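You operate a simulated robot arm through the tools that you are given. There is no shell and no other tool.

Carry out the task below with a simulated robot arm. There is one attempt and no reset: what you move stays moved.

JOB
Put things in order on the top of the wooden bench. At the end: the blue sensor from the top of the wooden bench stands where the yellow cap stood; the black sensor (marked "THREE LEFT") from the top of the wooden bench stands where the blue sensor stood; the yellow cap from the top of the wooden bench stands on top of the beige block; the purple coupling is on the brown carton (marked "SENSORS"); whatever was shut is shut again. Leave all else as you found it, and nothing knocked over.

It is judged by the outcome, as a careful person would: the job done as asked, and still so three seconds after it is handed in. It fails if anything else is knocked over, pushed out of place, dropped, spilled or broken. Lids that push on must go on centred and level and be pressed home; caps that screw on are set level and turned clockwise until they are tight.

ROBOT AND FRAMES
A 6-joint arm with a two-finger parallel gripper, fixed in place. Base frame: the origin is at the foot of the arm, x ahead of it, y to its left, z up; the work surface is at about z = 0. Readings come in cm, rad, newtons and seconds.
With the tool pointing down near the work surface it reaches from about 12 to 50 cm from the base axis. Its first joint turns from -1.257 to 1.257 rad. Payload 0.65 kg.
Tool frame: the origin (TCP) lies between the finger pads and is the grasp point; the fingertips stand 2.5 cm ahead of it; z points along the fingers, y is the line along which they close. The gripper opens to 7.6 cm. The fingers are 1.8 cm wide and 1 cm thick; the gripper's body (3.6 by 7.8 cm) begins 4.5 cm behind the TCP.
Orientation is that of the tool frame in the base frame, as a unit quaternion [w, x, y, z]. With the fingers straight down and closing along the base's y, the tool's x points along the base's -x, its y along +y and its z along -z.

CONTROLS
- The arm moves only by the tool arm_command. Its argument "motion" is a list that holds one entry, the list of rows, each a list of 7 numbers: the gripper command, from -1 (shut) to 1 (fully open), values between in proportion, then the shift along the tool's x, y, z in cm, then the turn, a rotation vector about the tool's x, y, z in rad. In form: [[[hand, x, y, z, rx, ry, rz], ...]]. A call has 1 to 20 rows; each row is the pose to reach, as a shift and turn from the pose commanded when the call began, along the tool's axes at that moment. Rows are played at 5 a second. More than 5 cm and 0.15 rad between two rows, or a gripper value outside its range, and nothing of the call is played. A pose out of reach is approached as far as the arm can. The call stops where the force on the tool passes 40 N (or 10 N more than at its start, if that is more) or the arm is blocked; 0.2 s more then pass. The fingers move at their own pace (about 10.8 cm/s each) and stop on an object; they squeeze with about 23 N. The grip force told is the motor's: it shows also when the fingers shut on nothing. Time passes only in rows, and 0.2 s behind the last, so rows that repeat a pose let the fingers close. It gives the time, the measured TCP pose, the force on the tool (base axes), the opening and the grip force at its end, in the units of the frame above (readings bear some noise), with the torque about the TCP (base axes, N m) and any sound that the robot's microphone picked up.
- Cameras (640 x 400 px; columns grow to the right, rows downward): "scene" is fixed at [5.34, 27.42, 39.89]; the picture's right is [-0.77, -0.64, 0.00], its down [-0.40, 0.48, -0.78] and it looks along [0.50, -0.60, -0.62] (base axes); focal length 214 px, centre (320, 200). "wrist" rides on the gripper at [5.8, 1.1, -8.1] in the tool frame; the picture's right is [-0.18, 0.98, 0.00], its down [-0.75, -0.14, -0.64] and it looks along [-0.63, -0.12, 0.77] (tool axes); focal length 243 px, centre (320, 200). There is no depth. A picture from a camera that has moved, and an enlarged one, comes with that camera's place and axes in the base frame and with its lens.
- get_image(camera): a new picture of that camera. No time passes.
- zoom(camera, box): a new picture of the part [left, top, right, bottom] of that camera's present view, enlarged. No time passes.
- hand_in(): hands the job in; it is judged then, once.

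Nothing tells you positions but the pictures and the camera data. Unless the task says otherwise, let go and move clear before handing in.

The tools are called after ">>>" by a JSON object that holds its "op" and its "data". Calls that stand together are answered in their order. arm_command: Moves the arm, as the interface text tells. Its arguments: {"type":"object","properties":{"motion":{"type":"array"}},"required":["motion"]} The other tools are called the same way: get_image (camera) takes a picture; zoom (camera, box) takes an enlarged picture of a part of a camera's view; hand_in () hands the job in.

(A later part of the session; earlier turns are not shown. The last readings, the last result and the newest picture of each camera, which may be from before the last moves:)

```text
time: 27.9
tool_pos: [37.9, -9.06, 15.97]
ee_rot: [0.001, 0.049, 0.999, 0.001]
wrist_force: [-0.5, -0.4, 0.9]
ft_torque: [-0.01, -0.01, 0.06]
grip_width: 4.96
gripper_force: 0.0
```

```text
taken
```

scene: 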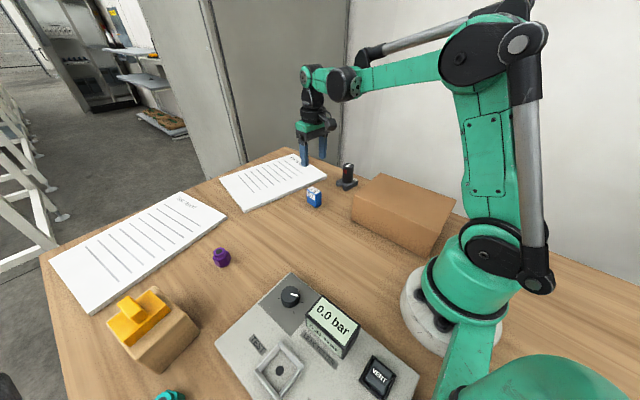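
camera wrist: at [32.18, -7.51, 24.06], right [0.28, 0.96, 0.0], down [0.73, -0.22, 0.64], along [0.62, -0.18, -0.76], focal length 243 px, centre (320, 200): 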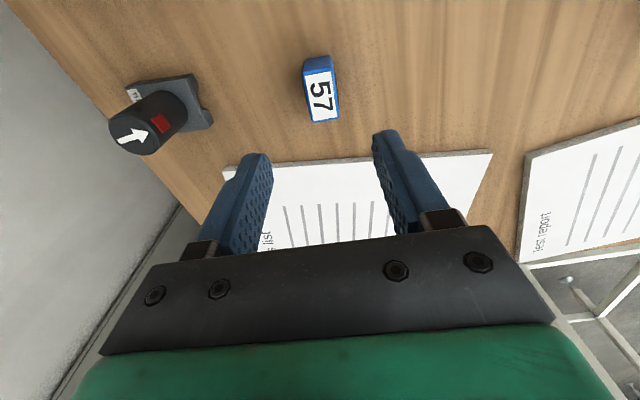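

The blue sensor is under the gripper. I'll zoom in for its exact pose, and also inspect the black sensor's label.

>>> {"op": "zoom", "data": {"camera": "wrist", "box": [270, 35, 370, 135]}}

>>> {"op": "zoom", "data": {"camera": "wrist", "box": [100, 60, 220, 170]}}

>>> {"op": "zoom", "data": {"camera": "scene", "box": [290, 160, 370, 220]}}

```text
4.00 times, centred on (320, 85) of wrist
camera zoom: at [32.18, -7.51, 24.06], right [0.28, 0.96, 0.0], down [0.73, -0.22, 0.64], along [0.62, -0.18, -0.76], focal length 970 px, centre (320, 660)
```

zoom: 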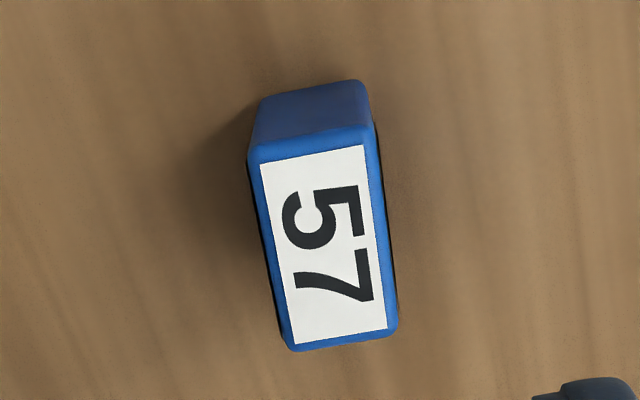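

```text
3.64 times, centred on (160, 115) of wrist
camera zoom: at [32.18, -7.51, 24.06], right [0.28, 0.96, 0.0], down [0.73, -0.22, 0.64], along [0.62, -0.18, -0.76], focal length 882 px, centre (902, 509)
```

zoom: 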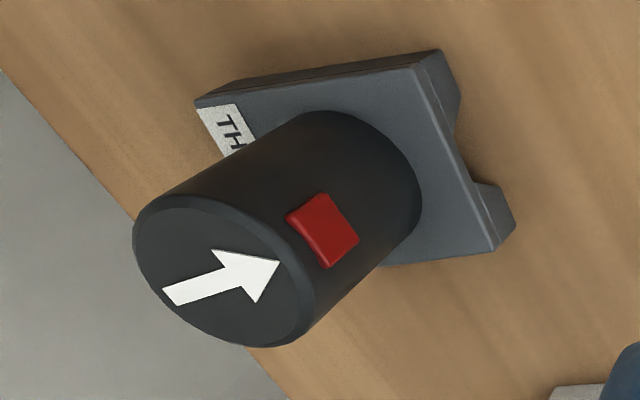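

```text
6.67 times, centred on (330, 190) of scene
camera zoom: at [5.34, 27.42, 39.89], right [-0.77, -0.64, 0.0], down [-0.4, 0.48, -0.78], along [0.5, -0.6, -0.62], focal length 1430 px, centre (253, 267)
```

zoom: 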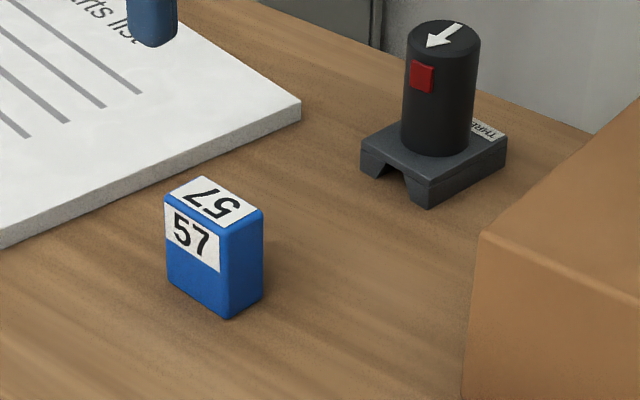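

The blue sensor measures about 3.8 x 2.3 x 4.6 cm, centred near (37.88, -9.03), and the gripper yaw already matches. I'll descend around it and close.

>>> {"op": "arm_command", "data": {"motion": [[[0.3, 0, 0.1, 2.0, 0, 0, 0], [0.3, 0, 0.1, 4.5, 0, 0, 0], [0.3, 0, 0.1, 7.0, 0, 0, 0], [0.3, 0, 0.1, 9.5, 0, 0, 0], [0.3, 0, 0.1, 11.5, 0, 0, 0], [0.3, 0, 0.1, 12.5, 0, 0, 0], [0.3, 0, 0.1, 13.0, 0, 0, 0], [0.3, 0, 0.1, 13.0, 0, 0, 0]]]}}

>>> {"op": "zoom", "data": {"camera": "wrist", "box": [200, 50, 440, 230]}}

>>> {"op": "zoom", "data": {"camera": "scene", "box": [270, 150, 370, 225]}}

```text
time: 29.7
tool_pos: [37.96, -9.0, 3.04]
ee_rot: [0.001, 0.05, 0.999, 0.001]
wrist_force: [-0.5, 0.2, 0.3]
ft_torque: [0.03, 0.02, 0.0]
grip_width: 4.94
gripper_force: 0.1
```

```text
2.22 times, centred on (320, 140) of wrist
camera zoom: at [32.15, -7.33, 11.05], right [0.28, 0.96, 0.0], down [0.73, -0.22, 0.64], along [0.62, -0.18, -0.76], focal length 539 px, centre (320, 333)
```

zoom: 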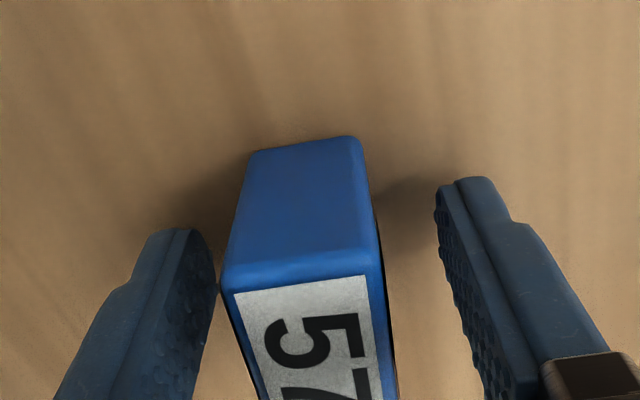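

```text
5.33 times, centred on (320, 188) of scene
camera zoom: at [5.34, 27.42, 39.89], right [-0.77, -0.64, 0.0], down [-0.4, 0.48, -0.78], along [0.5, -0.6, -0.62], focal length 1144 px, centre (320, 267)
```

zoom: 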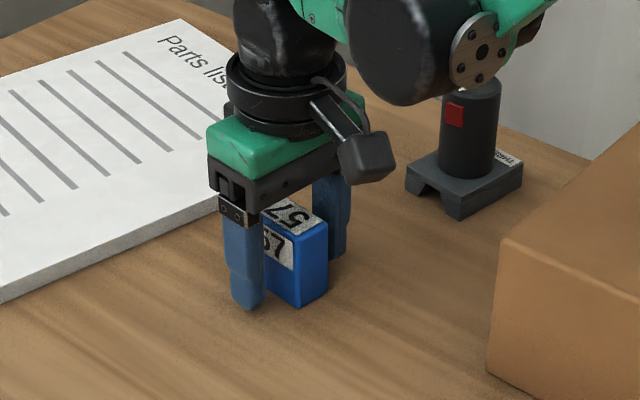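

The fingers straddle the blue sensor evenly (within 1 mm). I'll close and begin a slow lift.

>>> {"op": "arm_command", "data": {"motion": [[[-0.2, 0, 0.08, 0.0, 0, 0, 0], [-1, 0, 0.08, 0.0, 0, 0, 0], [-1, 0, 0.08, 0.0, 0, 0, 0], [-1, 0, 0.08, 0.0, 0, 0, 0], [-1, 0, 0.08, 0.0, 0, 0, 0], [-1, 0, 0.08, -0.1, 0, 0, 0], [-1, 0, 0.08, -0.3, 0, 0, 0], [-1, 0, 0.08, -0.5, 0, 0, 0], [-1, 0, 0.08, -0.8, 0, 0, 0]]]}}

>>> {"op": "zoom", "data": {"camera": "wrist", "box": [200, 50, 440, 230]}}

>>> {"op": "zoom", "data": {"camera": "scene", "box": [270, 150, 370, 225]}}

```text
time: 31.7
tool_pos: [37.96, -8.85, 3.92]
ee_rot: [0.0, 0.05, 0.999, 0.001]
wrist_force: [0.3, -0.3, 0.2]
ft_torque: [-0.02, -0.01, 0.01]
grip_width: 2.33
gripper_force: 22.8
```

```text
2.22 times, centred on (320, 140) of wrist
camera zoom: at [32.18, -7.23, 11.86], right [0.28, 0.96, 0.0], down [0.73, -0.22, 0.64], along [0.62, -0.18, -0.76], focal length 539 px, centre (320, 333)
```

zoom: 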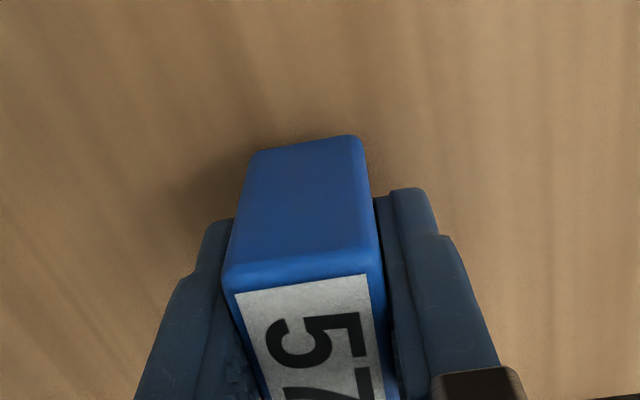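

```text
5.33 times, centred on (320, 188) of scene
camera zoom: at [5.34, 27.42, 39.89], right [-0.77, -0.64, 0.0], down [-0.4, 0.48, -0.78], along [0.5, -0.6, -0.62], focal length 1144 px, centre (320, 267)
```

zoom: 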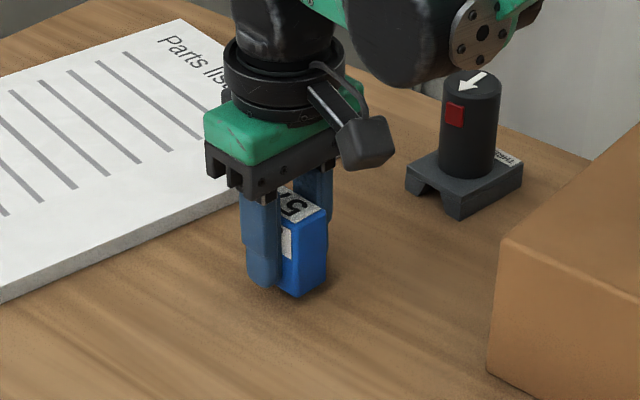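

The blue sensor is securely held and off the bench. I'll lift it smoothly, then carry it to the cap's original spot at (33.85, 10.95).

>>> {"op": "arm_command", "data": {"motion": [[[-1, 0, 0, -0.3, 0, 0, 0], [-1, 0, 0, -0.8, 0, 0, 0], [-1, 0, 0, -1.4, 0, 0, 0], [-1, 0, 0, -2.1, 0, 0, 0], [-1, 0, 0, -2.8, 0, 0, 0], [-1, 0, 0, -3.5, 0, 0, 0], [-1, 0, 0, -4.2, 0, 0, 0], [-1, 0, 0, -4.9, 0, 0, 0], [-1, 0, 0, -5.5, 0, 0, 0], [-1, 0, 0, -6.0, 0, 0, 0], [-1, 0, 0, -6.3, 0, 0, 0], [-1, 0, 0, -6.5, 0, 0, 0]]]}}

>>> {"op": "arm_command", "data": {"motion": [[[-1, 0.082, 0.265, 0, 0, 0, 0], [-1, 0.246, 0.794, 0, 0, 0, 0], [-1, 0.492, 1.587, 0, 0, 0, 0], [-1, 0.82, 2.645, 0, 0, 0, 0], [-1, 1.185, 3.821, 0, 0, 0, 0], [-1, 1.55, 4.997, 0, 0, 0, 0], [-1, 1.914, 6.173, 0, 0, 0, 0], [-1, 2.279, 7.348, 0, 0, 0, 0], [-1, 2.643, 8.524, 0, 0, 0, 0], [-1, 3.008, 9.7, 0, 0, 0, 0], [-1, 3.373, 10.876, 0, 0, 0, 0], [-1, 3.737, 12.052, 0, 0, 0, 0], [-1, 4.102, 13.227, 0, 0, 0, 0], [-1, 4.466, 14.403, 0, 0, 0, 0], [-1, 4.831, 15.579, 0, 0, 0, 0], [-1, 5.196, 16.755, 0, 0, 0, 0], [-1, 5.524, 17.813, 0, 0, 0, 0], [-1, 5.77, 18.606, 0, 0, 0, 0], [-1, 5.934, 19.135, 0, 0, 0, 0], [-1, 6.016, 19.4, 0, 0, 0, 0]]]}}

>>> {"op": "get_image", "data": {"camera": "wrist"}}

>>> {"op": "get_image", "data": {"camera": "scene"}}

```text
time: 34.3
tool_pos: [37.9, -9.01, 10.41]
ee_rot: [0.001, 0.05, 0.999, 0.001]
wrist_force: [-0.4, 0.0, 0.2]
ft_torque: [0.0, 0.01, 0.01]
grip_width: 2.34
gripper_force: 23.1
```

```text
time: 38.5
tool_pos: [33.76, 10.95, 10.38]
ee_rot: [0.0, 0.049, 0.999, 0.001]
wrist_force: [-1.0, 0.5, 0.4]
ft_torque: [0.03, 0.0, -0.01]
grip_width: 2.35
gripper_force: 23.1
```

```text
taken
camera wrist: at [28.12, 12.68, 18.36], right [0.28, 0.96, 0.0], down [0.73, -0.22, 0.64], along [0.62, -0.18, -0.76], focal length 243 px, centre (320, 200)
```

wrist: 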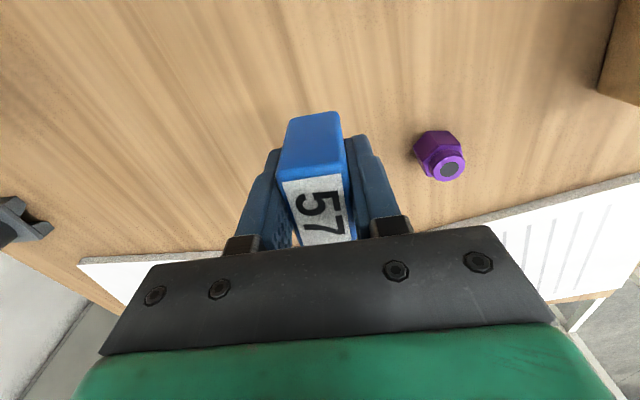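

```text
taken
```

scene: 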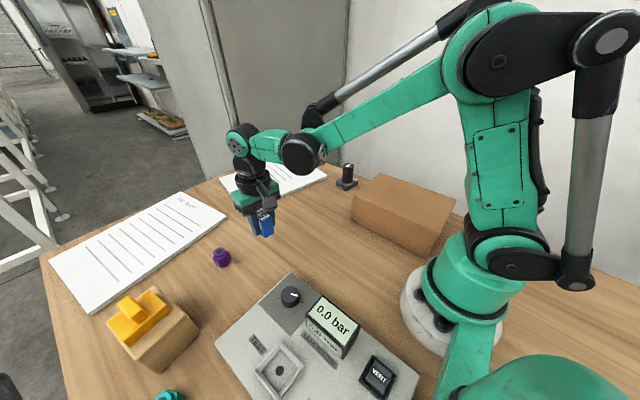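

The blue sensor is directly above its target. I'll lower it by the same amount it was lifted.

>>> {"op": "arm_command", "data": {"motion": [[[-1, 0, 0, 0.3, 0, 0, 0], [-1, 0, 0, 0.9, 0, 0, 0], [-1, 0, 0, 1.6, 0, 0, 0], [-1, 0, 0, 2.4, 0, 0, 0], [-1, 0, 0, 3.2, 0, 0, 0], [-1, 0, 0, 4.0, 0, 0, 0], [-1, 0, 0, 4.8, 0, 0, 0], [-1, 0, 0, 5.5, 0, 0, 0], [-1, 0, 0, 6.1, 0, 0, 0], [-1, 0, 0, 6.6, 0, 0, 0], [-1, 0, 0, 6.9, 0, 0, 0], [-1, 0, 0, 7.1, 0, 0, 0], [-1, 0, 0, 7.2, 0, 0, 0], [-1, 0, 0, 7.27, 0, 0, 0]]]}}

>>> {"op": "zoom", "data": {"camera": "scene", "box": [220, 200, 320, 280]}}

>>> {"op": "zoom", "data": {"camera": "wrist", "box": [200, 50, 440, 230]}}

```text
time: 41.5
tool_pos: [33.84, 11.08, 3.12]
ee_rot: [0.0, 0.05, 0.999, 0.001]
wrist_force: [-0.7, 0.2, 0.3]
ft_torque: [-0.01, -0.01, -0.02]
grip_width: 2.37
gripper_force: 23.2
```

```text
5.00 times, centred on (270, 240) of scene
camera zoom: at [5.34, 27.42, 39.89], right [-0.77, -0.64, 0.0], down [-0.4, 0.48, -0.78], along [0.5, -0.6, -0.62], focal length 1072 px, centre (570, 0)
```

zoom: 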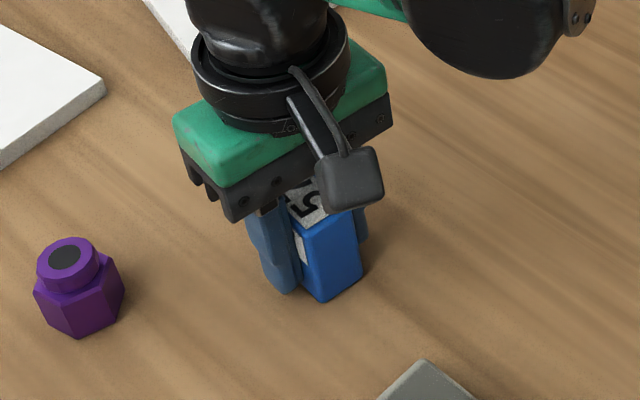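

```text
2.22 times, centred on (320, 140) of wrist
camera zoom: at [28.16, 12.66, 11.08], right [0.28, 0.96, 0.0], down [0.73, -0.22, 0.64], along [0.62, -0.18, -0.76], focal length 539 px, centre (320, 333)
```

zoom: 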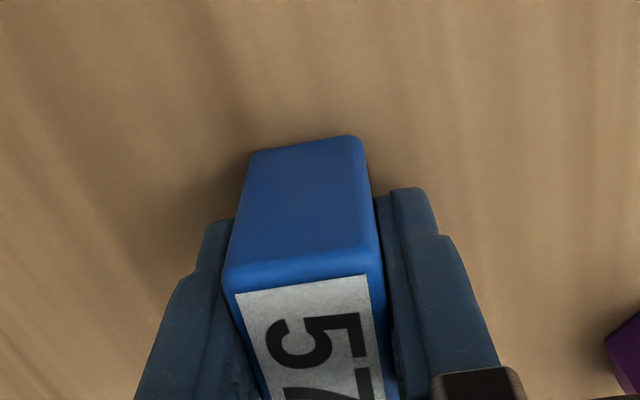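

There's no contact force yet, so it's a hair above the bench. I'll nudge down until it touches.

>>> {"op": "arm_command", "data": {"motion": [[[-1, 0, 0, 0.05, 0, 0, 0], [-1, 0, 0, 0.08, 0, 0, 0]]]}}

```text
time: 42.1
tool_pos: [33.88, 11.0, 3.02]
ee_rot: [0.001, 0.05, 0.999, 0.001]
wrist_force: [1.5, 1.0, 13.4]
ft_torque: [0.02, 0.02, 0.01]
grip_width: 2.35
gripper_force: 23.0
```

Contact is made (13 N). I'll release and rise straight up.

>>> {"op": "arm_command", "data": {"motion": [[[-1, 0, 0, -0.04, 0, 0, 0], [-0.2, 0, 0, -0.04, 0, 0, 0], [0.3, 0, 0, -0.04, 0, 0, 0], [0.3, 0, 0, -0.04, 0, 0, 0], [0.3, 0, 0, -0.5, 0, 0, 0], [0.3, 0, 0, -2.0, 0, 0, 0], [0.3, 0, 0, -5.0, 0, 0, 0], [0.3, 0, 0, -9.0, 0, 0, 0], [0.3, 0, 0, -13.0, 0, 0, 0], [0.3, 0, 0, -13.0, 0, 0, 0]]]}}

>>> {"op": "get_image", "data": {"camera": "wrist"}}

>>> {"op": "zoom", "data": {"camera": "scene", "box": [220, 200, 320, 280]}}

```text
time: 44.3
tool_pos: [33.77, 10.98, 16.04]
ee_rot: [0.002, 0.049, 0.999, 0.002]
wrist_force: [-0.3, 0.6, -0.2]
ft_torque: [0.01, -0.03, 0.03]
grip_width: 4.94
gripper_force: 0.1
```

```text
taken
camera wrist: at [28.1, 12.62, 24.02], right [0.28, 0.96, 0.0], down [0.73, -0.22, 0.64], along [0.62, -0.18, -0.76], focal length 243 px, centre (320, 200)
```

wrist: 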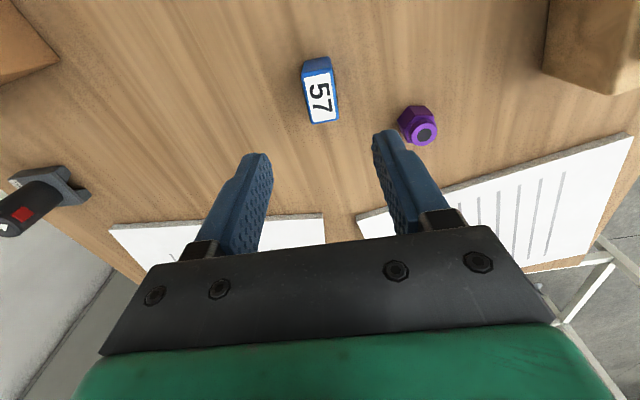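

```text
5.00 times, centred on (270, 240) of scene
camera zoom: at [5.34, 27.42, 39.89], right [-0.77, -0.64, 0.0], down [-0.4, 0.48, -0.78], along [0.5, -0.6, -0.62], focal length 1072 px, centre (570, 0)
```

zoom: 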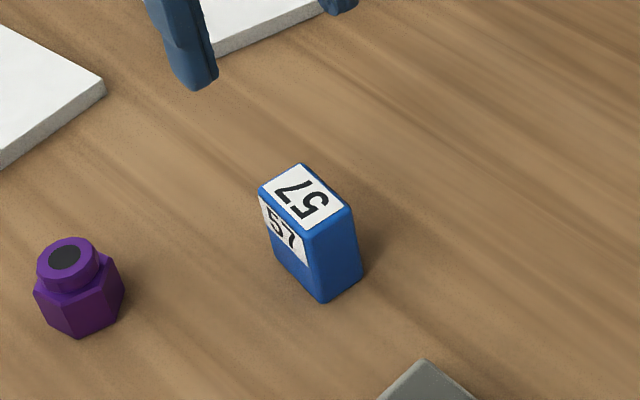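

The blue sensor stands upright on the cap's old spot. The black sensor is near (35.9, -22.9) with a red feature on its +y side, so I'll turn the gripper to close roughly along x and avoid it.

>>> {"op": "arm_command", "data": {"motion": [[[0.5, -0.109, -0.671, -0.02, 0, 0, 0.025], [0.5, -0.328, -2.012, -0.06, 0, 0, 0.075], [0.5, -0.656, -4.024, -0.12, 0, 0, 0.15], [0.5, -0.984, -6.035, -0.18, 0, 0, 0.225], [0.5, -1.311, -8.047, -0.24, 0, 0, 0.3], [0.5, -1.639, -10.059, -0.3, 0, 0, 0.375], [0.5, -1.967, -12.071, -0.36, 0, 0, 0.45], [0.5, -2.295, -14.083, -0.42, 0, 0, 0.525], [0.5, -2.623, -16.094, -0.48, 0, 0, 0.6], [0.5, -2.951, -18.106, -0.54, 0, 0, 0.675], [0.5, -3.278, -20.118, -0.6, 0, 0, 0.75], [0.5, -3.606, -22.13, -0.66, 0, 0, 0.825], [0.5, -3.934, -24.142, -0.72, 0, 0, 0.9], [0.5, -4.262, -26.153, -0.78, 0, 0, 0.975], [0.5, -4.59, -28.165, -0.84, 0, 0, 1.05], [0.5, -4.918, -30.177, -0.9, 0, 0, 1.125], [0.5, -5.191, -31.854, -0.95, 0, 0, 1.1875], [0.5, -5.355, -32.859, -0.98, 0, 0, 1.225], [0.5, -5.464, -33.53, -1.0, 0, 0, 1.25], [0.5, -5.464, -33.53, -1.0, 0, 0, 1.25]]]}}

>>> {"op": "get_image", "data": {"camera": "wrist"}}

>>> {"op": "get_image", "data": {"camera": "scene"}}

```text
time: 48.5
tool_pos: [35.85, -22.99, 17.14]
ee_rot: [0.0, 0.625, 0.78, 0.001]
wrist_force: [-1.1, 0.2, 0.1]
ft_torque: [0.02, -0.02, -0.03]
grip_width: 5.7
gripper_force: 0.0
```

```text
taken
camera wrist: at [35.7, -17.08, 25.03], right [1.0, 0.03, 0.0], down [0.03, -0.77, 0.64], along [0.02, -0.64, -0.77], focal length 243 px, centre (320, 200)
```

wrist: 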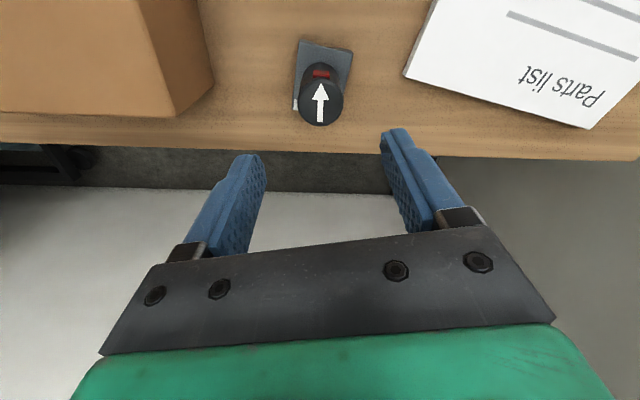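

```text
taken
```

scene: 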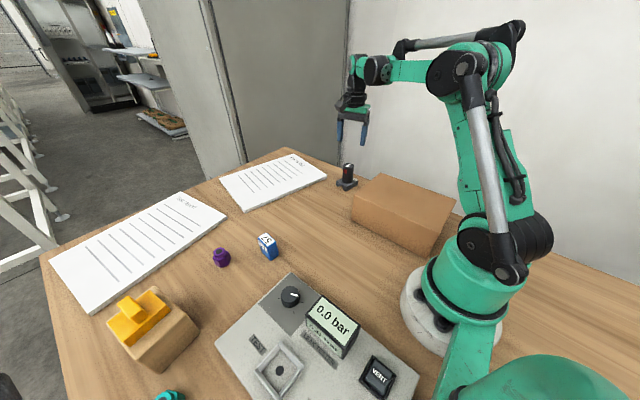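

The black sensor is below the gripper, and the camera now looks toward the back. I'll zoom in for the exact pose.

>>> {"op": "zoom", "data": {"camera": "wrist", "box": [270, 30, 370, 135]}}

>>> {"op": "zoom", "data": {"camera": "wrist", "box": [0, 0, 220, 130]}}

>>> {"op": "zoom", "data": {"camera": "scene", "box": [310, 100, 390, 210]}}

```text
3.81 times, centred on (320, 82) of wrist
camera zoom: at [35.7, -17.08, 25.03], right [1.0, 0.03, 0.0], down [0.03, -0.77, 0.64], along [0.02, -0.64, -0.77], focal length 924 px, centre (320, 648)
```

zoom: 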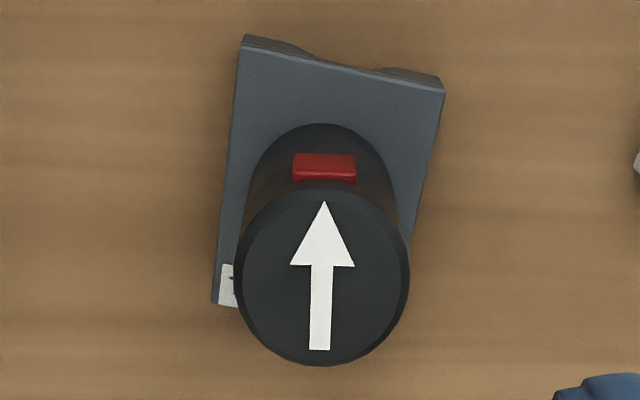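

```text
2.91 times, centred on (110, 65) of wrist
camera zoom: at [35.7, -17.08, 25.03], right [1.0, 0.03, 0.0], down [0.03, -0.77, 0.64], along [0.02, -0.64, -0.77], focal length 706 px, centre (931, 593)
```

zoom: 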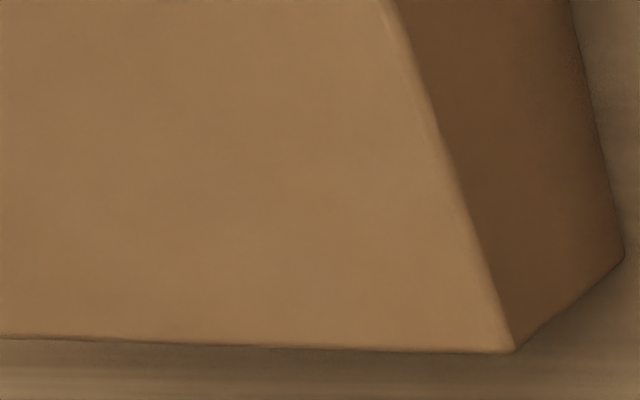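

```text
3.64 times, centred on (350, 155) of scene
camera zoom: at [5.34, 27.42, 39.89], right [-0.77, -0.64, 0.0], down [-0.4, 0.48, -0.78], along [0.5, -0.6, -0.62], focal length 780 px, centre (211, 364)
```

zoom: 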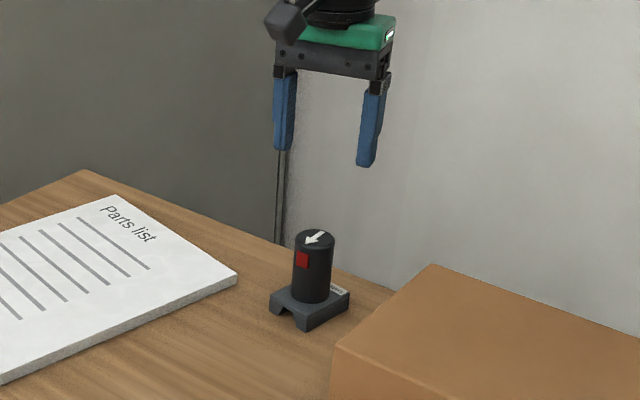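

The black sensor's axis is at (35.93, -22.98), its foot about 5.6 x 4.6 cm and its top near z ≈ 6.9. The gripper is centred over it, so I'll descend to hold the cylinder just above the foot.

>>> {"op": "arm_command", "data": {"motion": [[[0.5, 0, 0, 2.0, 0, 0, 0], [0.5, 0, 0, 4.5, 0, 0, 0], [0.5, 0, 0, 7.0, 0, 0, 0], [0.5, 0, 0, 9.0, 0, 0, 0], [0.5, 0, 0, 10.8, 0, 0, 0], [0.5, 0, 0, 11.8, 0, 0, 0], [0.5, 0, 0, 12.3, 0, 0, 0], [0.5, 0, 0, 12.3, 0, 0, 0]]]}}

>>> {"op": "zoom", "data": {"camera": "wrist", "box": [200, 50, 440, 230]}}

>>> {"op": "zoom", "data": {"camera": "scene", "box": [310, 130, 390, 210]}}

```text
time: 50.3
tool_pos: [36.06, -22.95, 4.66]
ee_rot: [0.001, 0.626, 0.78, 0.0]
wrist_force: [0.9, -0.9, 0.4]
ft_torque: [-0.02, -0.01, 0.0]
grip_width: 5.69
gripper_force: 0.2
```

```text
2.22 times, centred on (320, 140) of wrist
camera zoom: at [35.74, -17.05, 12.7], right [1.0, 0.04, 0.0], down [0.03, -0.77, 0.64], along [0.02, -0.64, -0.77], focal length 539 px, centre (320, 333)
```

zoom: 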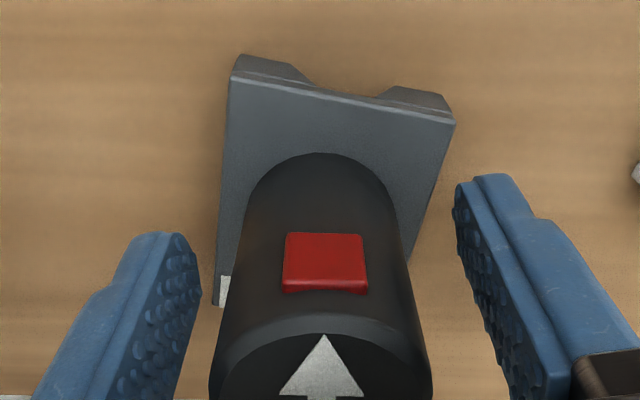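

```text
5.00 times, centred on (350, 170) of scene
camera zoom: at [5.34, 27.42, 39.89], right [-0.77, -0.64, 0.0], down [-0.4, 0.48, -0.78], along [0.5, -0.6, -0.62], focal length 1072 px, centre (170, 350)
```

zoom: 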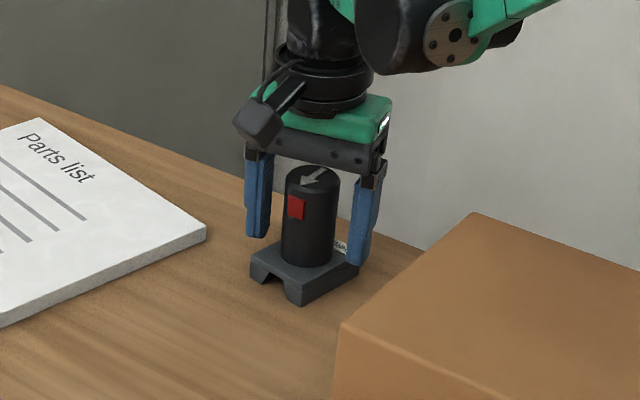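

The fingers are well placed on both sides, clear of the red feature. I'll close and lift slightly.

>>> {"op": "arm_command", "data": {"motion": [[[0.0, 0, 0, 0.0, 0, 0, 0], [-1, 0, 0, 0.0, 0, 0, 0], [-1, 0, 0, 0.0, 0, 0, 0], [-1, 0, 0, 0.0, 0, 0, 0], [-1, 0, 0, 0.0, 0, 0, 0], [-1, 0, 0, -0.1, 0, 0, 0], [-1, 0, 0, -0.3, 0, 0, 0], [-1, 0, 0, -0.5, 0, 0, 0], [-1, 0, 0, -0.8, 0, 0, 0]]]}}

>>> {"op": "zoom", "data": {"camera": "wrist", "box": [200, 50, 440, 230]}}

>>> {"op": "zoom", "data": {"camera": "scene", "box": [310, 130, 390, 210]}}

```text
time: 52.3
tool_pos: [35.93, -22.76, 5.44]
ee_rot: [0.001, 0.625, 0.781, 0.0]
wrist_force: [0.2, -0.2, -0.8]
ft_torque: [0.01, 0.0, -0.04]
grip_width: 3.29
gripper_force: 23.4
```

```text
2.22 times, centred on (320, 140) of wrist
camera zoom: at [35.73, -16.99, 13.49], right [1.0, 0.04, 0.0], down [0.03, -0.77, 0.64], along [0.02, -0.64, -0.77], focal length 539 px, centre (320, 333)
```

zoom: 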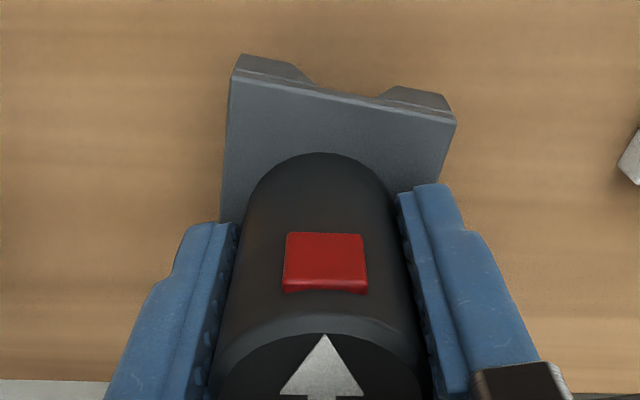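

```text
5.00 times, centred on (350, 170) of scene
camera zoom: at [5.34, 27.42, 39.89], right [-0.77, -0.64, 0.0], down [-0.4, 0.48, -0.78], along [0.5, -0.6, -0.62], focal length 1072 px, centre (170, 350)
```

zoom: 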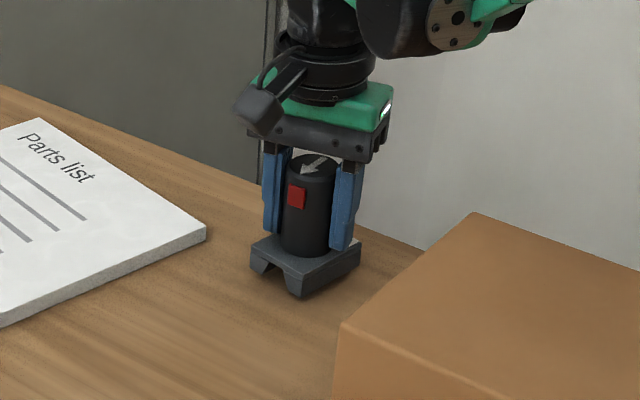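

Held firmly and level. I'll lift it and carry it to the blue sensor's old spot at (37.88, -9.03).

>>> {"op": "arm_command", "data": {"motion": [[[-1, 0, 0, -0.3, 0, 0, 0], [-1, 0, 0, -0.8, 0, 0, 0], [-1, 0, 0, -1.4, 0, 0, 0], [-1, 0, 0, -2.1, 0, 0, 0], [-1, 0, 0, -2.8, 0, 0, 0], [-1, 0, 0, -3.5, 0, 0, 0], [-1, 0, 0, -4.2, 0, 0, 0], [-1, 0, 0, -4.9, 0, 0, 0], [-1, 0, 0, -5.5, 0, 0, 0], [-1, 0, 0, -5.9, 0, 0, 0], [-1, 0, 0, -6.1, 0, 0, 0], [-1, 0, 0, -6.2, 0, 0, 0]]]}}

>>> {"op": "arm_command", "data": {"motion": [[[-1, 0.264, 0.099, 0, 0, 0, 0], [-1, 0.791, 0.297, 0, 0, 0, 0], [-1, 1.582, 0.595, 0, 0, 0, 0], [-1, 2.505, 0.942, 0, 0, 0, 0], [-1, 3.428, 1.289, 0, 0, 0, 0], [-1, 4.351, 1.636, 0, 0, 0, 0], [-1, 5.274, 1.983, 0, 0, 0, 0], [-1, 6.197, 2.33, 0, 0, 0, 0], [-1, 7.12, 2.677, 0, 0, 0, 0], [-1, 8.042, 3.025, 0, 0, 0, 0], [-1, 8.965, 3.372, 0, 0, 0, 0], [-1, 9.888, 3.719, 0, 0, 0, 0], [-1, 10.811, 4.066, 0, 0, 0, 0], [-1, 11.602, 4.363, 0, 0, 0, 0], [-1, 12.393, 4.661, 0, 0, 0, 0], [-1, 12.92, 4.859, 0, 0, 0, 0], [-1, 13.184, 4.958, 0, 0, 0, 0], [-1, 13.184, 4.958, 0, 0, 0, 0]]]}}

>>> {"op": "get_image", "data": {"camera": "wrist"}}

>>> {"op": "get_image", "data": {"camera": "scene"}}

```text
time: 54.9
tool_pos: [36.02, -22.91, 11.69]
ee_rot: [0.0, 0.624, 0.781, 0.0]
wrist_force: [-0.1, -0.2, -1.6]
ft_torque: [0.0, 0.01, 0.0]
grip_width: 3.26
gripper_force: 23.1
```

```text
time: 58.7
tool_pos: [37.86, -8.93, 11.8]
ee_rot: [0.0, 0.625, 0.781, 0.001]
wrist_force: [-0.2, -0.3, -1.0]
ft_torque: [0.04, 0.0, 0.01]
grip_width: 3.3
gripper_force: 22.9
```

```text
taken
camera wrist: at [37.65, -3.05, 19.72], right [1.0, 0.04, 0.0], down [0.03, -0.77, 0.64], along [0.02, -0.64, -0.77], focal length 243 px, centre (320, 200)
```

wrist: 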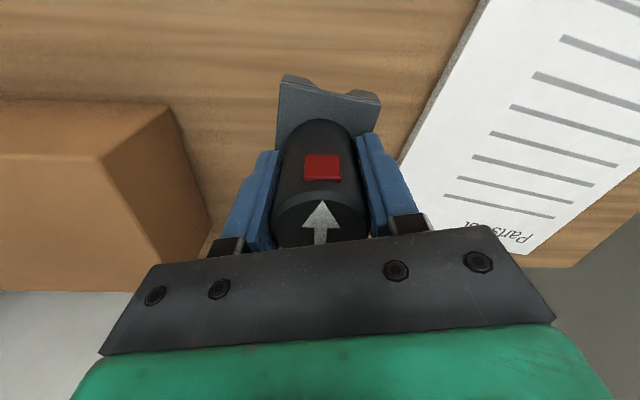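

```text
taken
```

scene: 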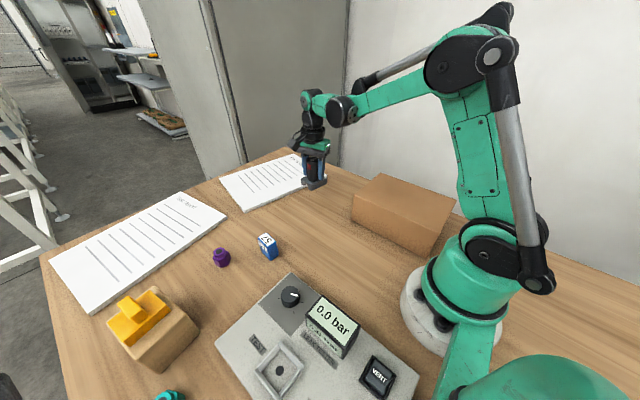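

It's above the target. I'll lower it by nearly the same 7 cm it was raised.

>>> {"op": "arm_command", "data": {"motion": [[[-1, 0, 0, 0.3, 0, 0, 0], [-1, 0, 0, 0.9, 0, 0, 0], [-1, 0, 0, 1.6, 0, 0, 0], [-1, 0, 0, 2.4, 0, 0, 0], [-1, 0, 0, 3.2, 0, 0, 0], [-1, 0, 0, 4.0, 0, 0, 0], [-1, 0, 0, 4.8, 0, 0, 0], [-1, 0, 0, 5.5, 0, 0, 0], [-1, 0, 0, 6.0, 0, 0, 0], [-1, 0, 0, 6.4, 0, 0, 0], [-1, 0, 0, 6.7, 0, 0, 0], [-1, 0, 0, 6.85, 0, 0, 0], [-1, 0, 0, 6.95, 0, 0, 0]]]}}

>>> {"op": "zoom", "data": {"camera": "scene", "box": [270, 140, 370, 225]}}

>>> {"op": "zoom", "data": {"camera": "wrist", "box": [200, 50, 440, 230]}}

```text
time: 61.5
tool_pos: [37.87, -8.88, 4.79]
ee_rot: [0.0, 0.625, 0.781, 0.001]
wrist_force: [0.7, -0.1, -1.8]
ft_torque: [0.0, 0.01, -0.01]
grip_width: 3.32
gripper_force: 22.6
```

```text
4.71 times, centred on (320, 182) of scene
camera zoom: at [5.34, 27.42, 39.89], right [-0.77, -0.64, 0.0], down [-0.4, 0.48, -0.78], along [0.5, -0.6, -0.62], focal length 1009 px, centre (320, 282)
```

zoom: 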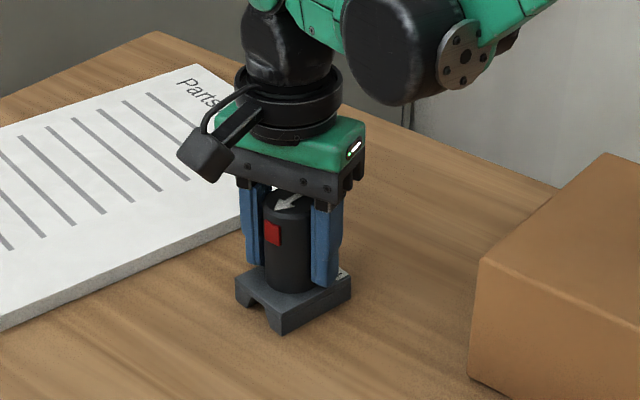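

```text
2.22 times, centred on (320, 140) of wrist
camera zoom: at [37.67, -3.03, 12.74], right [1.0, 0.04, 0.0], down [0.03, -0.77, 0.64], along [0.02, -0.64, -0.77], focal length 539 px, centre (320, 333)
```

zoom: 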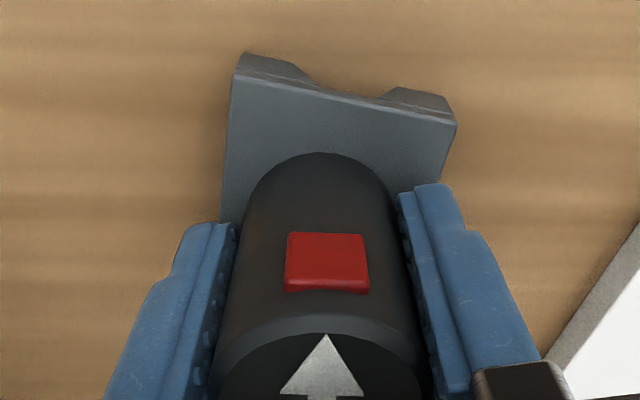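

Almost touching. I'll nudge down until contact.

>>> {"op": "arm_command", "data": {"motion": [[[-1, 0, 0, 0.05, 0, 0, 0], [-1, 0, 0, 0.09, 0, 0, 0]]]}}

```text
time: 62.1
tool_pos: [37.89, -8.94, 4.61]
ee_rot: [0.001, 0.625, 0.781, 0.0]
wrist_force: [-1.9, -1.4, 22.9]
ft_torque: [-0.02, 0.14, 0.08]
grip_width: 3.34
gripper_force: 23.0
```

Contact is made (about 23 N). I'll ease off, release and rise straight up.

>>> {"op": "arm_command", "data": {"motion": [[[-1, 0, 0, -0.05, 0, 0, 0], [-0.1, 0, 0, -0.05, 0, 0, 0], [0.4, 0, 0, -0.05, 0, 0, 0], [0.4, 0, 0, -0.05, 0, 0, 0], [0.4, 0, 0, -0.5, 0, 0, 0], [0.4, 0, 0, -2.0, 0, 0, 0], [0.4, 0, 0, -5.0, 0, 0, 0], [0.4, 0, 0, -9.0, 0, 0, 0], [0.4, 0, 0, -12.5, 0, 0, 0], [0.4, 0, 0, -12.5, 0, 0, 0]]]}}

>>> {"op": "get_image", "data": {"camera": "wrist"}}

>>> {"op": "get_image", "data": {"camera": "scene"}}

>>> {"op": "zoom", "data": {"camera": "wrist", "box": [260, 30, 380, 140]}}

```text
time: 64.3
tool_pos: [37.83, -9.06, 17.26]
ee_rot: [0.001, 0.625, 0.781, 0.001]
wrist_force: [-0.3, -0.4, -0.1]
ft_torque: [0.01, 0.0, 0.0]
grip_width: 5.34
gripper_force: 0.0
```

```text
taken
camera wrist: at [37.6, -3.05, 25.24], right [1.0, 0.04, 0.0], down [0.03, -0.77, 0.64], along [0.02, -0.64, -0.77], focal length 243 px, centre (320, 200)
```

wrist: 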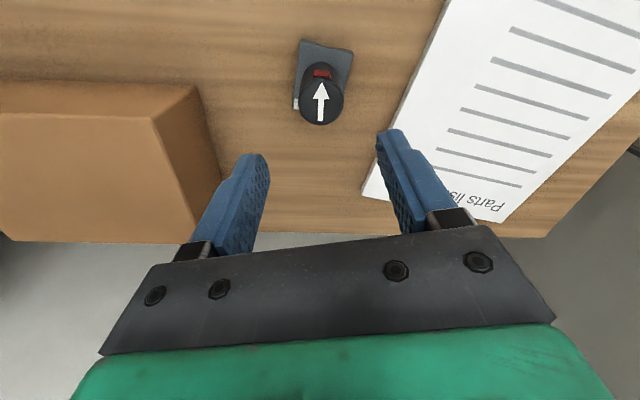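

```text
taken
```

scene: 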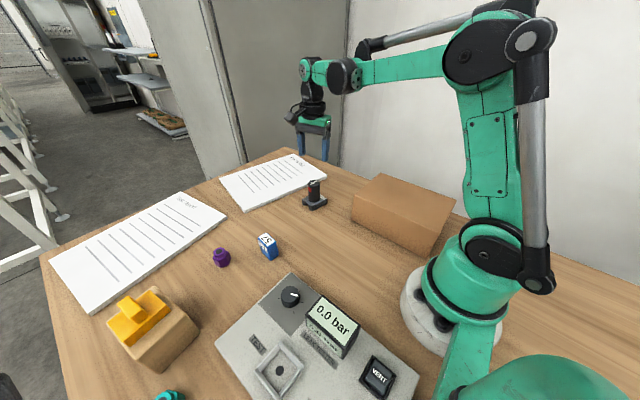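

```text
3.64 times, centred on (320, 85) of wrist
camera zoom: at [37.6, -3.05, 25.24], right [1.0, 0.04, 0.0], down [0.03, -0.77, 0.64], along [0.02, -0.64, -0.77], focal length 882 px, centre (320, 618)
```

zoom: 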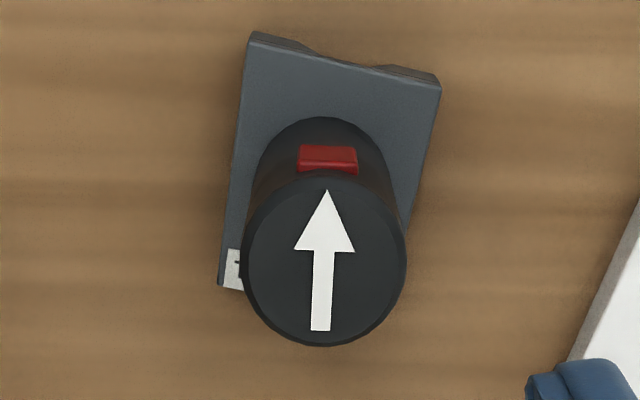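

The black sensor stands on the blue one's old spot. Next I'll go above the purple coupling at about (40, 19), with the gripper turned to its hex flats.

>>> {"op": "arm_command", "data": {"motion": [[[0.4, 0.269, 0.082, 0.012, 0, 0, -0.016], [0.4, 1.075, 0.329, 0.048, 0, 0, -0.064], [0.4, 2.418, 0.739, 0.108, 0, 0, -0.143], [0.4, 4.031, 1.232, 0.18, 0, 0, -0.238], [0.4, 5.643, 1.725, 0.252, 0, 0, -0.334], [0.4, 7.255, 2.218, 0.324, 0, 0, -0.429], [0.4, 8.867, 2.711, 0.396, 0, 0, -0.524], [0.4, 10.479, 3.203, 0.468, 0, 0, -0.62], [0.4, 12.092, 3.696, 0.54, 0, 0, -0.715], [0.4, 13.704, 4.189, 0.612, 0, 0, -0.81], [0.4, 15.316, 4.682, 0.684, 0, 0, -0.906], [0.4, 16.928, 5.175, 0.756, 0, 0, -1.001], [0.4, 18.54, 5.668, 0.828, 0, 0, -1.096], [0.4, 20.153, 6.161, 0.9, 0, 0, -1.192], [0.4, 21.765, 6.653, 0.972, 0, 0, -1.287], [0.4, 23.377, 7.146, 1.044, 0, 0, -1.382], [0.4, 24.72, 7.557, 1.104, 0, 0, -1.462], [0.4, 25.795, 7.885, 1.152, 0, 0, -1.525], [0.4, 26.601, 8.132, 1.188, 0, 0, -1.573], [0.4, 26.87, 8.214, 1.2, 0, 0, -1.589]]]}}

>>> {"op": "get_image", "data": {"camera": "wrist"}}

>>> {"op": "zoom", "data": {"camera": "wrist", "box": [270, 40, 370, 130]}}

>>> {"op": "zoom", "data": {"camera": "scene", "box": [270, 150, 370, 230]}}

```text
time: 68.5
tool_pos: [39.91, 19.04, 16.04]
ee_rot: [0.001, -0.121, 0.993, 0.0]
wrist_force: [-0.2, -0.3, -0.6]
ft_torque: [0.05, -0.02, 0.0]
grip_width: 5.29
gripper_force: 0.1
```

```text
taken
camera wrist: at [34.02, 18.71, 24.0], right [-0.06, 1.0, 0.0], down [0.76, 0.04, 0.64], along [0.64, 0.04, -0.76], focal length 243 px, centre (320, 200)
```

wrist: 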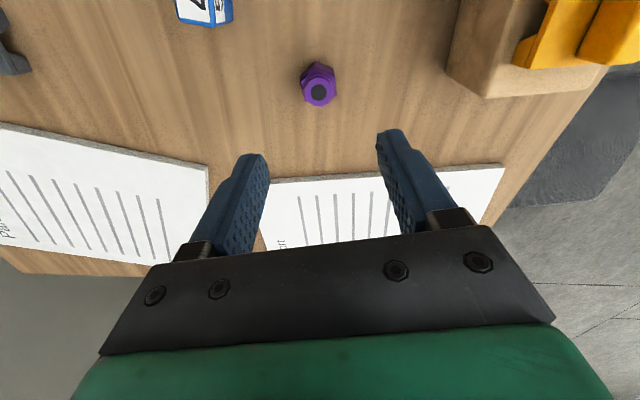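

```text
4.44 times, centred on (320, 85) of wrist
camera zoom: at [34.02, 18.71, 24.0], right [-0.06, 1.0, 0.0], down [0.76, 0.04, 0.64], along [0.64, 0.04, -0.76], focal length 1078 px, centre (320, 711)
```

zoom: 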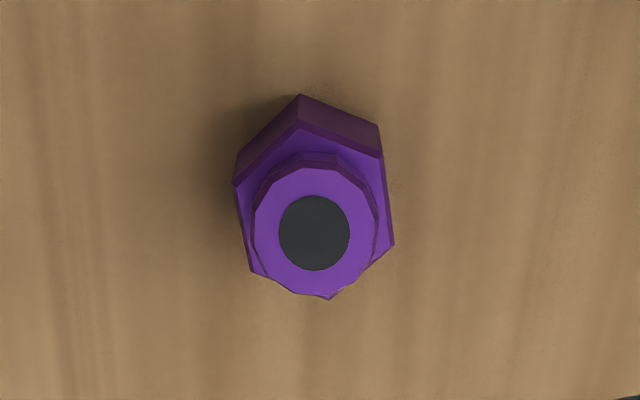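

```text
5.00 times, centred on (320, 190) of scene
camera zoom: at [5.34, 27.42, 39.89], right [-0.77, -0.64, 0.0], down [-0.4, 0.48, -0.78], along [0.5, -0.6, -0.62], focal length 1072 px, centre (320, 250)
```

zoom: 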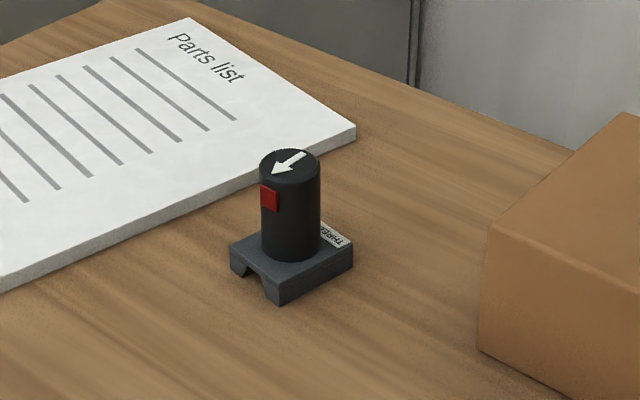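

The coupling's hex centre is at about (39.91, 18.93), its flats match the gripper yaw, and it is about 3.3 cm tall. I'll descend and grip it.

>>> {"op": "arm_command", "data": {"motion": [[[0.4, 0.02, -0.09, 2.0, 0, 0, 0], [0.4, 0.02, -0.09, 4.5, 0, 0, 0], [0.4, 0.02, -0.09, 7.0, 0, 0, 0], [0.4, 0.02, -0.09, 9.5, 0, 0, 0], [0.4, 0.02, -0.09, 11.5, 0, 0, 0], [0.4, 0.02, -0.09, 12.6, 0, 0, 0], [0.4, 0.02, -0.09, 13.1, 0, 0, 0], [0.4, 0.02, -0.09, 13.1, 0, 0, 0]]]}}

>>> {"op": "zoom", "data": {"camera": "wrist", "box": [200, 50, 440, 230]}}

>>> {"op": "zoom", "data": {"camera": "scene", "box": [170, 200, 290, 290]}}

```text
time: 70.3
tool_pos: [40.06, 18.95, 2.97]
ee_rot: [0.001, -0.119, 0.993, 0.0]
wrist_force: [-0.3, -0.5, 0.5]
ft_torque: [-0.03, 0.05, -0.02]
grip_width: 5.31
gripper_force: 0.1
```

```text
2.22 times, centred on (320, 140) of wrist
camera zoom: at [34.09, 18.63, 10.89], right [-0.05, 1.0, 0.0], down [0.76, 0.04, 0.64], along [0.64, 0.04, -0.76], focal length 539 px, centre (320, 333)
```

zoom: 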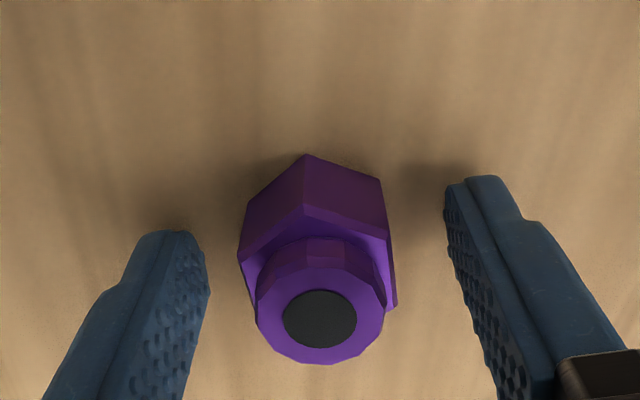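

```text
4.44 times, centred on (230, 245) of scene
camera zoom: at [5.34, 27.42, 39.89], right [-0.77, -0.64, 0.0], down [-0.4, 0.48, -0.78], along [0.5, -0.6, -0.62], focal length 953 px, centre (720, 0)
```

zoom: 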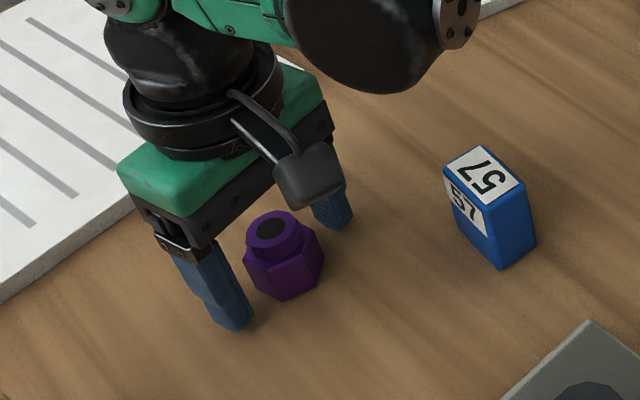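

Well centred. I'll close on the coupling and lift slowly.

>>> {"op": "arm_command", "data": {"motion": [[[0.0, 0, 0, 0.0, 0, 0, 0], [-1, 0, 0, 0.0, 0, 0, 0], [-1, 0, 0, 0.0, 0, 0, 0], [-1, 0, 0, 0.0, 0, 0, 0], [-1, 0, 0, 0.0, 0, 0, 0], [-1, 0, 0, -0.1, 0, 0, 0], [-1, 0, 0, -0.3, 0, 0, 0], [-1, 0, 0, -0.5, 0, 0, 0], [-1, 0, 0, -0.8, 0, 0, 0]]]}}

>>> {"op": "zoom", "data": {"camera": "wrist", "box": [200, 50, 440, 230]}}

>>> {"op": "zoom", "data": {"camera": "scene", "box": [170, 200, 290, 290]}}

```text
time: 72.3
tool_pos: [40.05, 19.03, 3.74]
ee_rot: [0.002, -0.12, 0.993, 0.0]
wrist_force: [-0.1, 0.1, -0.5]
ft_torque: [0.01, 0.0, -0.01]
grip_width: 2.81
gripper_force: 23.0
```

```text
2.22 times, centred on (320, 140) of wrist
camera zoom: at [34.09, 18.64, 11.68], right [-0.05, 1.0, 0.0], down [0.76, 0.04, 0.64], along [0.64, 0.04, -0.76], focal length 539 px, centre (320, 333)
```

zoom: 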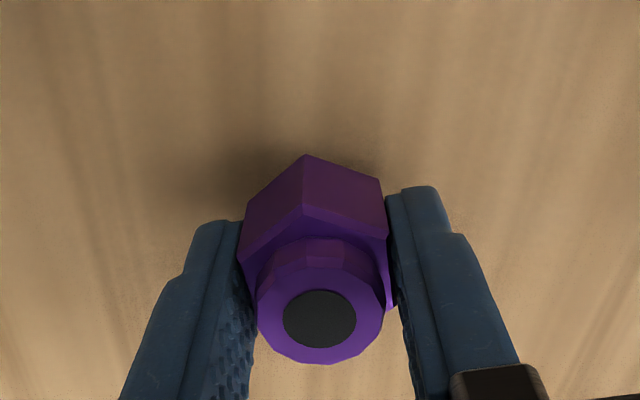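

```text
4.44 times, centred on (230, 245) of scene
camera zoom: at [5.34, 27.42, 39.89], right [-0.77, -0.64, 0.0], down [-0.4, 0.48, -0.78], along [0.5, -0.6, -0.62], focal length 953 px, centre (720, 0)
```

zoom: 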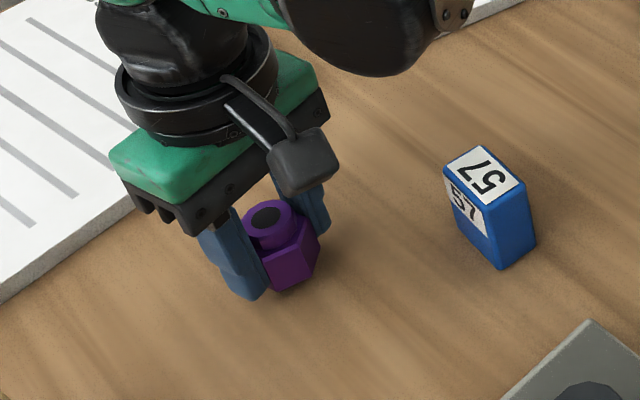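

The coupling is held. I'll lift it to a safe height above everything before carrying it to the carton.

>>> {"op": "arm_command", "data": {"motion": [[[-1, 0, 0, -0.3, 0, 0, 0], [-1, 0, 0, -0.8, 0, 0, 0], [-1, 0, 0, -1.5, 0, 0, 0], [-1, 0, 0, -2.3, 0, 0, 0], [-1, 0, 0, -3.1, 0, 0, 0], [-1, 0, 0, -3.9, 0, 0, 0], [-1, 0, 0, -4.7, 0, 0, 0], [-1, 0, 0, -5.5, 0, 0, 0], [-1, 0, 0, -6.3, 0, 0, 0], [-1, 0, 0, -7.1, 0, 0, 0], [-1, 0, 0, -7.9, 0, 0, 0], [-1, 0, 0, -8.7, 0, 0, 0], [-1, 0, 0, -9.5, 0, 0, 0], [-1, 0, 0, -10.3, 0, 0, 0], [-1, 0, 0, -11.1, 0, 0, 0], [-1, 0, 0, -11.9, 0, 0, 0], [-1, 0, 0, -12.6, 0, 0, 0], [-1, 0, 0, -13.1, 0, 0, 0], [-1, 0, 0, -13.4, 0, 0, 0], [-1, 0, 0, -13.5, 0, 0, 0]]]}}

>>> {"op": "get_image", "data": {"camera": "wrist"}}

```text
time: 76.5
tool_pos: [40.0, 19.01, 17.09]
ee_rot: [0.001, -0.12, 0.993, 0.0]
wrist_force: [-0.6, -0.6, -0.6]
ft_torque: [0.01, 0.02, -0.06]
grip_width: 2.83
gripper_force: 22.9
```

```text
taken
camera wrist: at [34.07, 18.62, 25.19], right [-0.05, 1.0, 0.0], down [0.76, 0.04, 0.64], along [0.64, 0.04, -0.76], focal length 243 px, centre (320, 200)
```

wrist: 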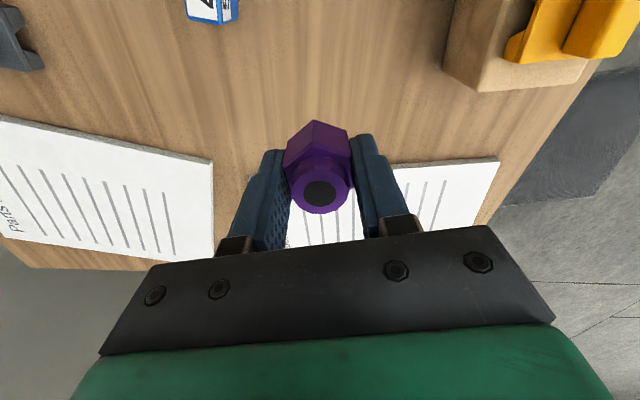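

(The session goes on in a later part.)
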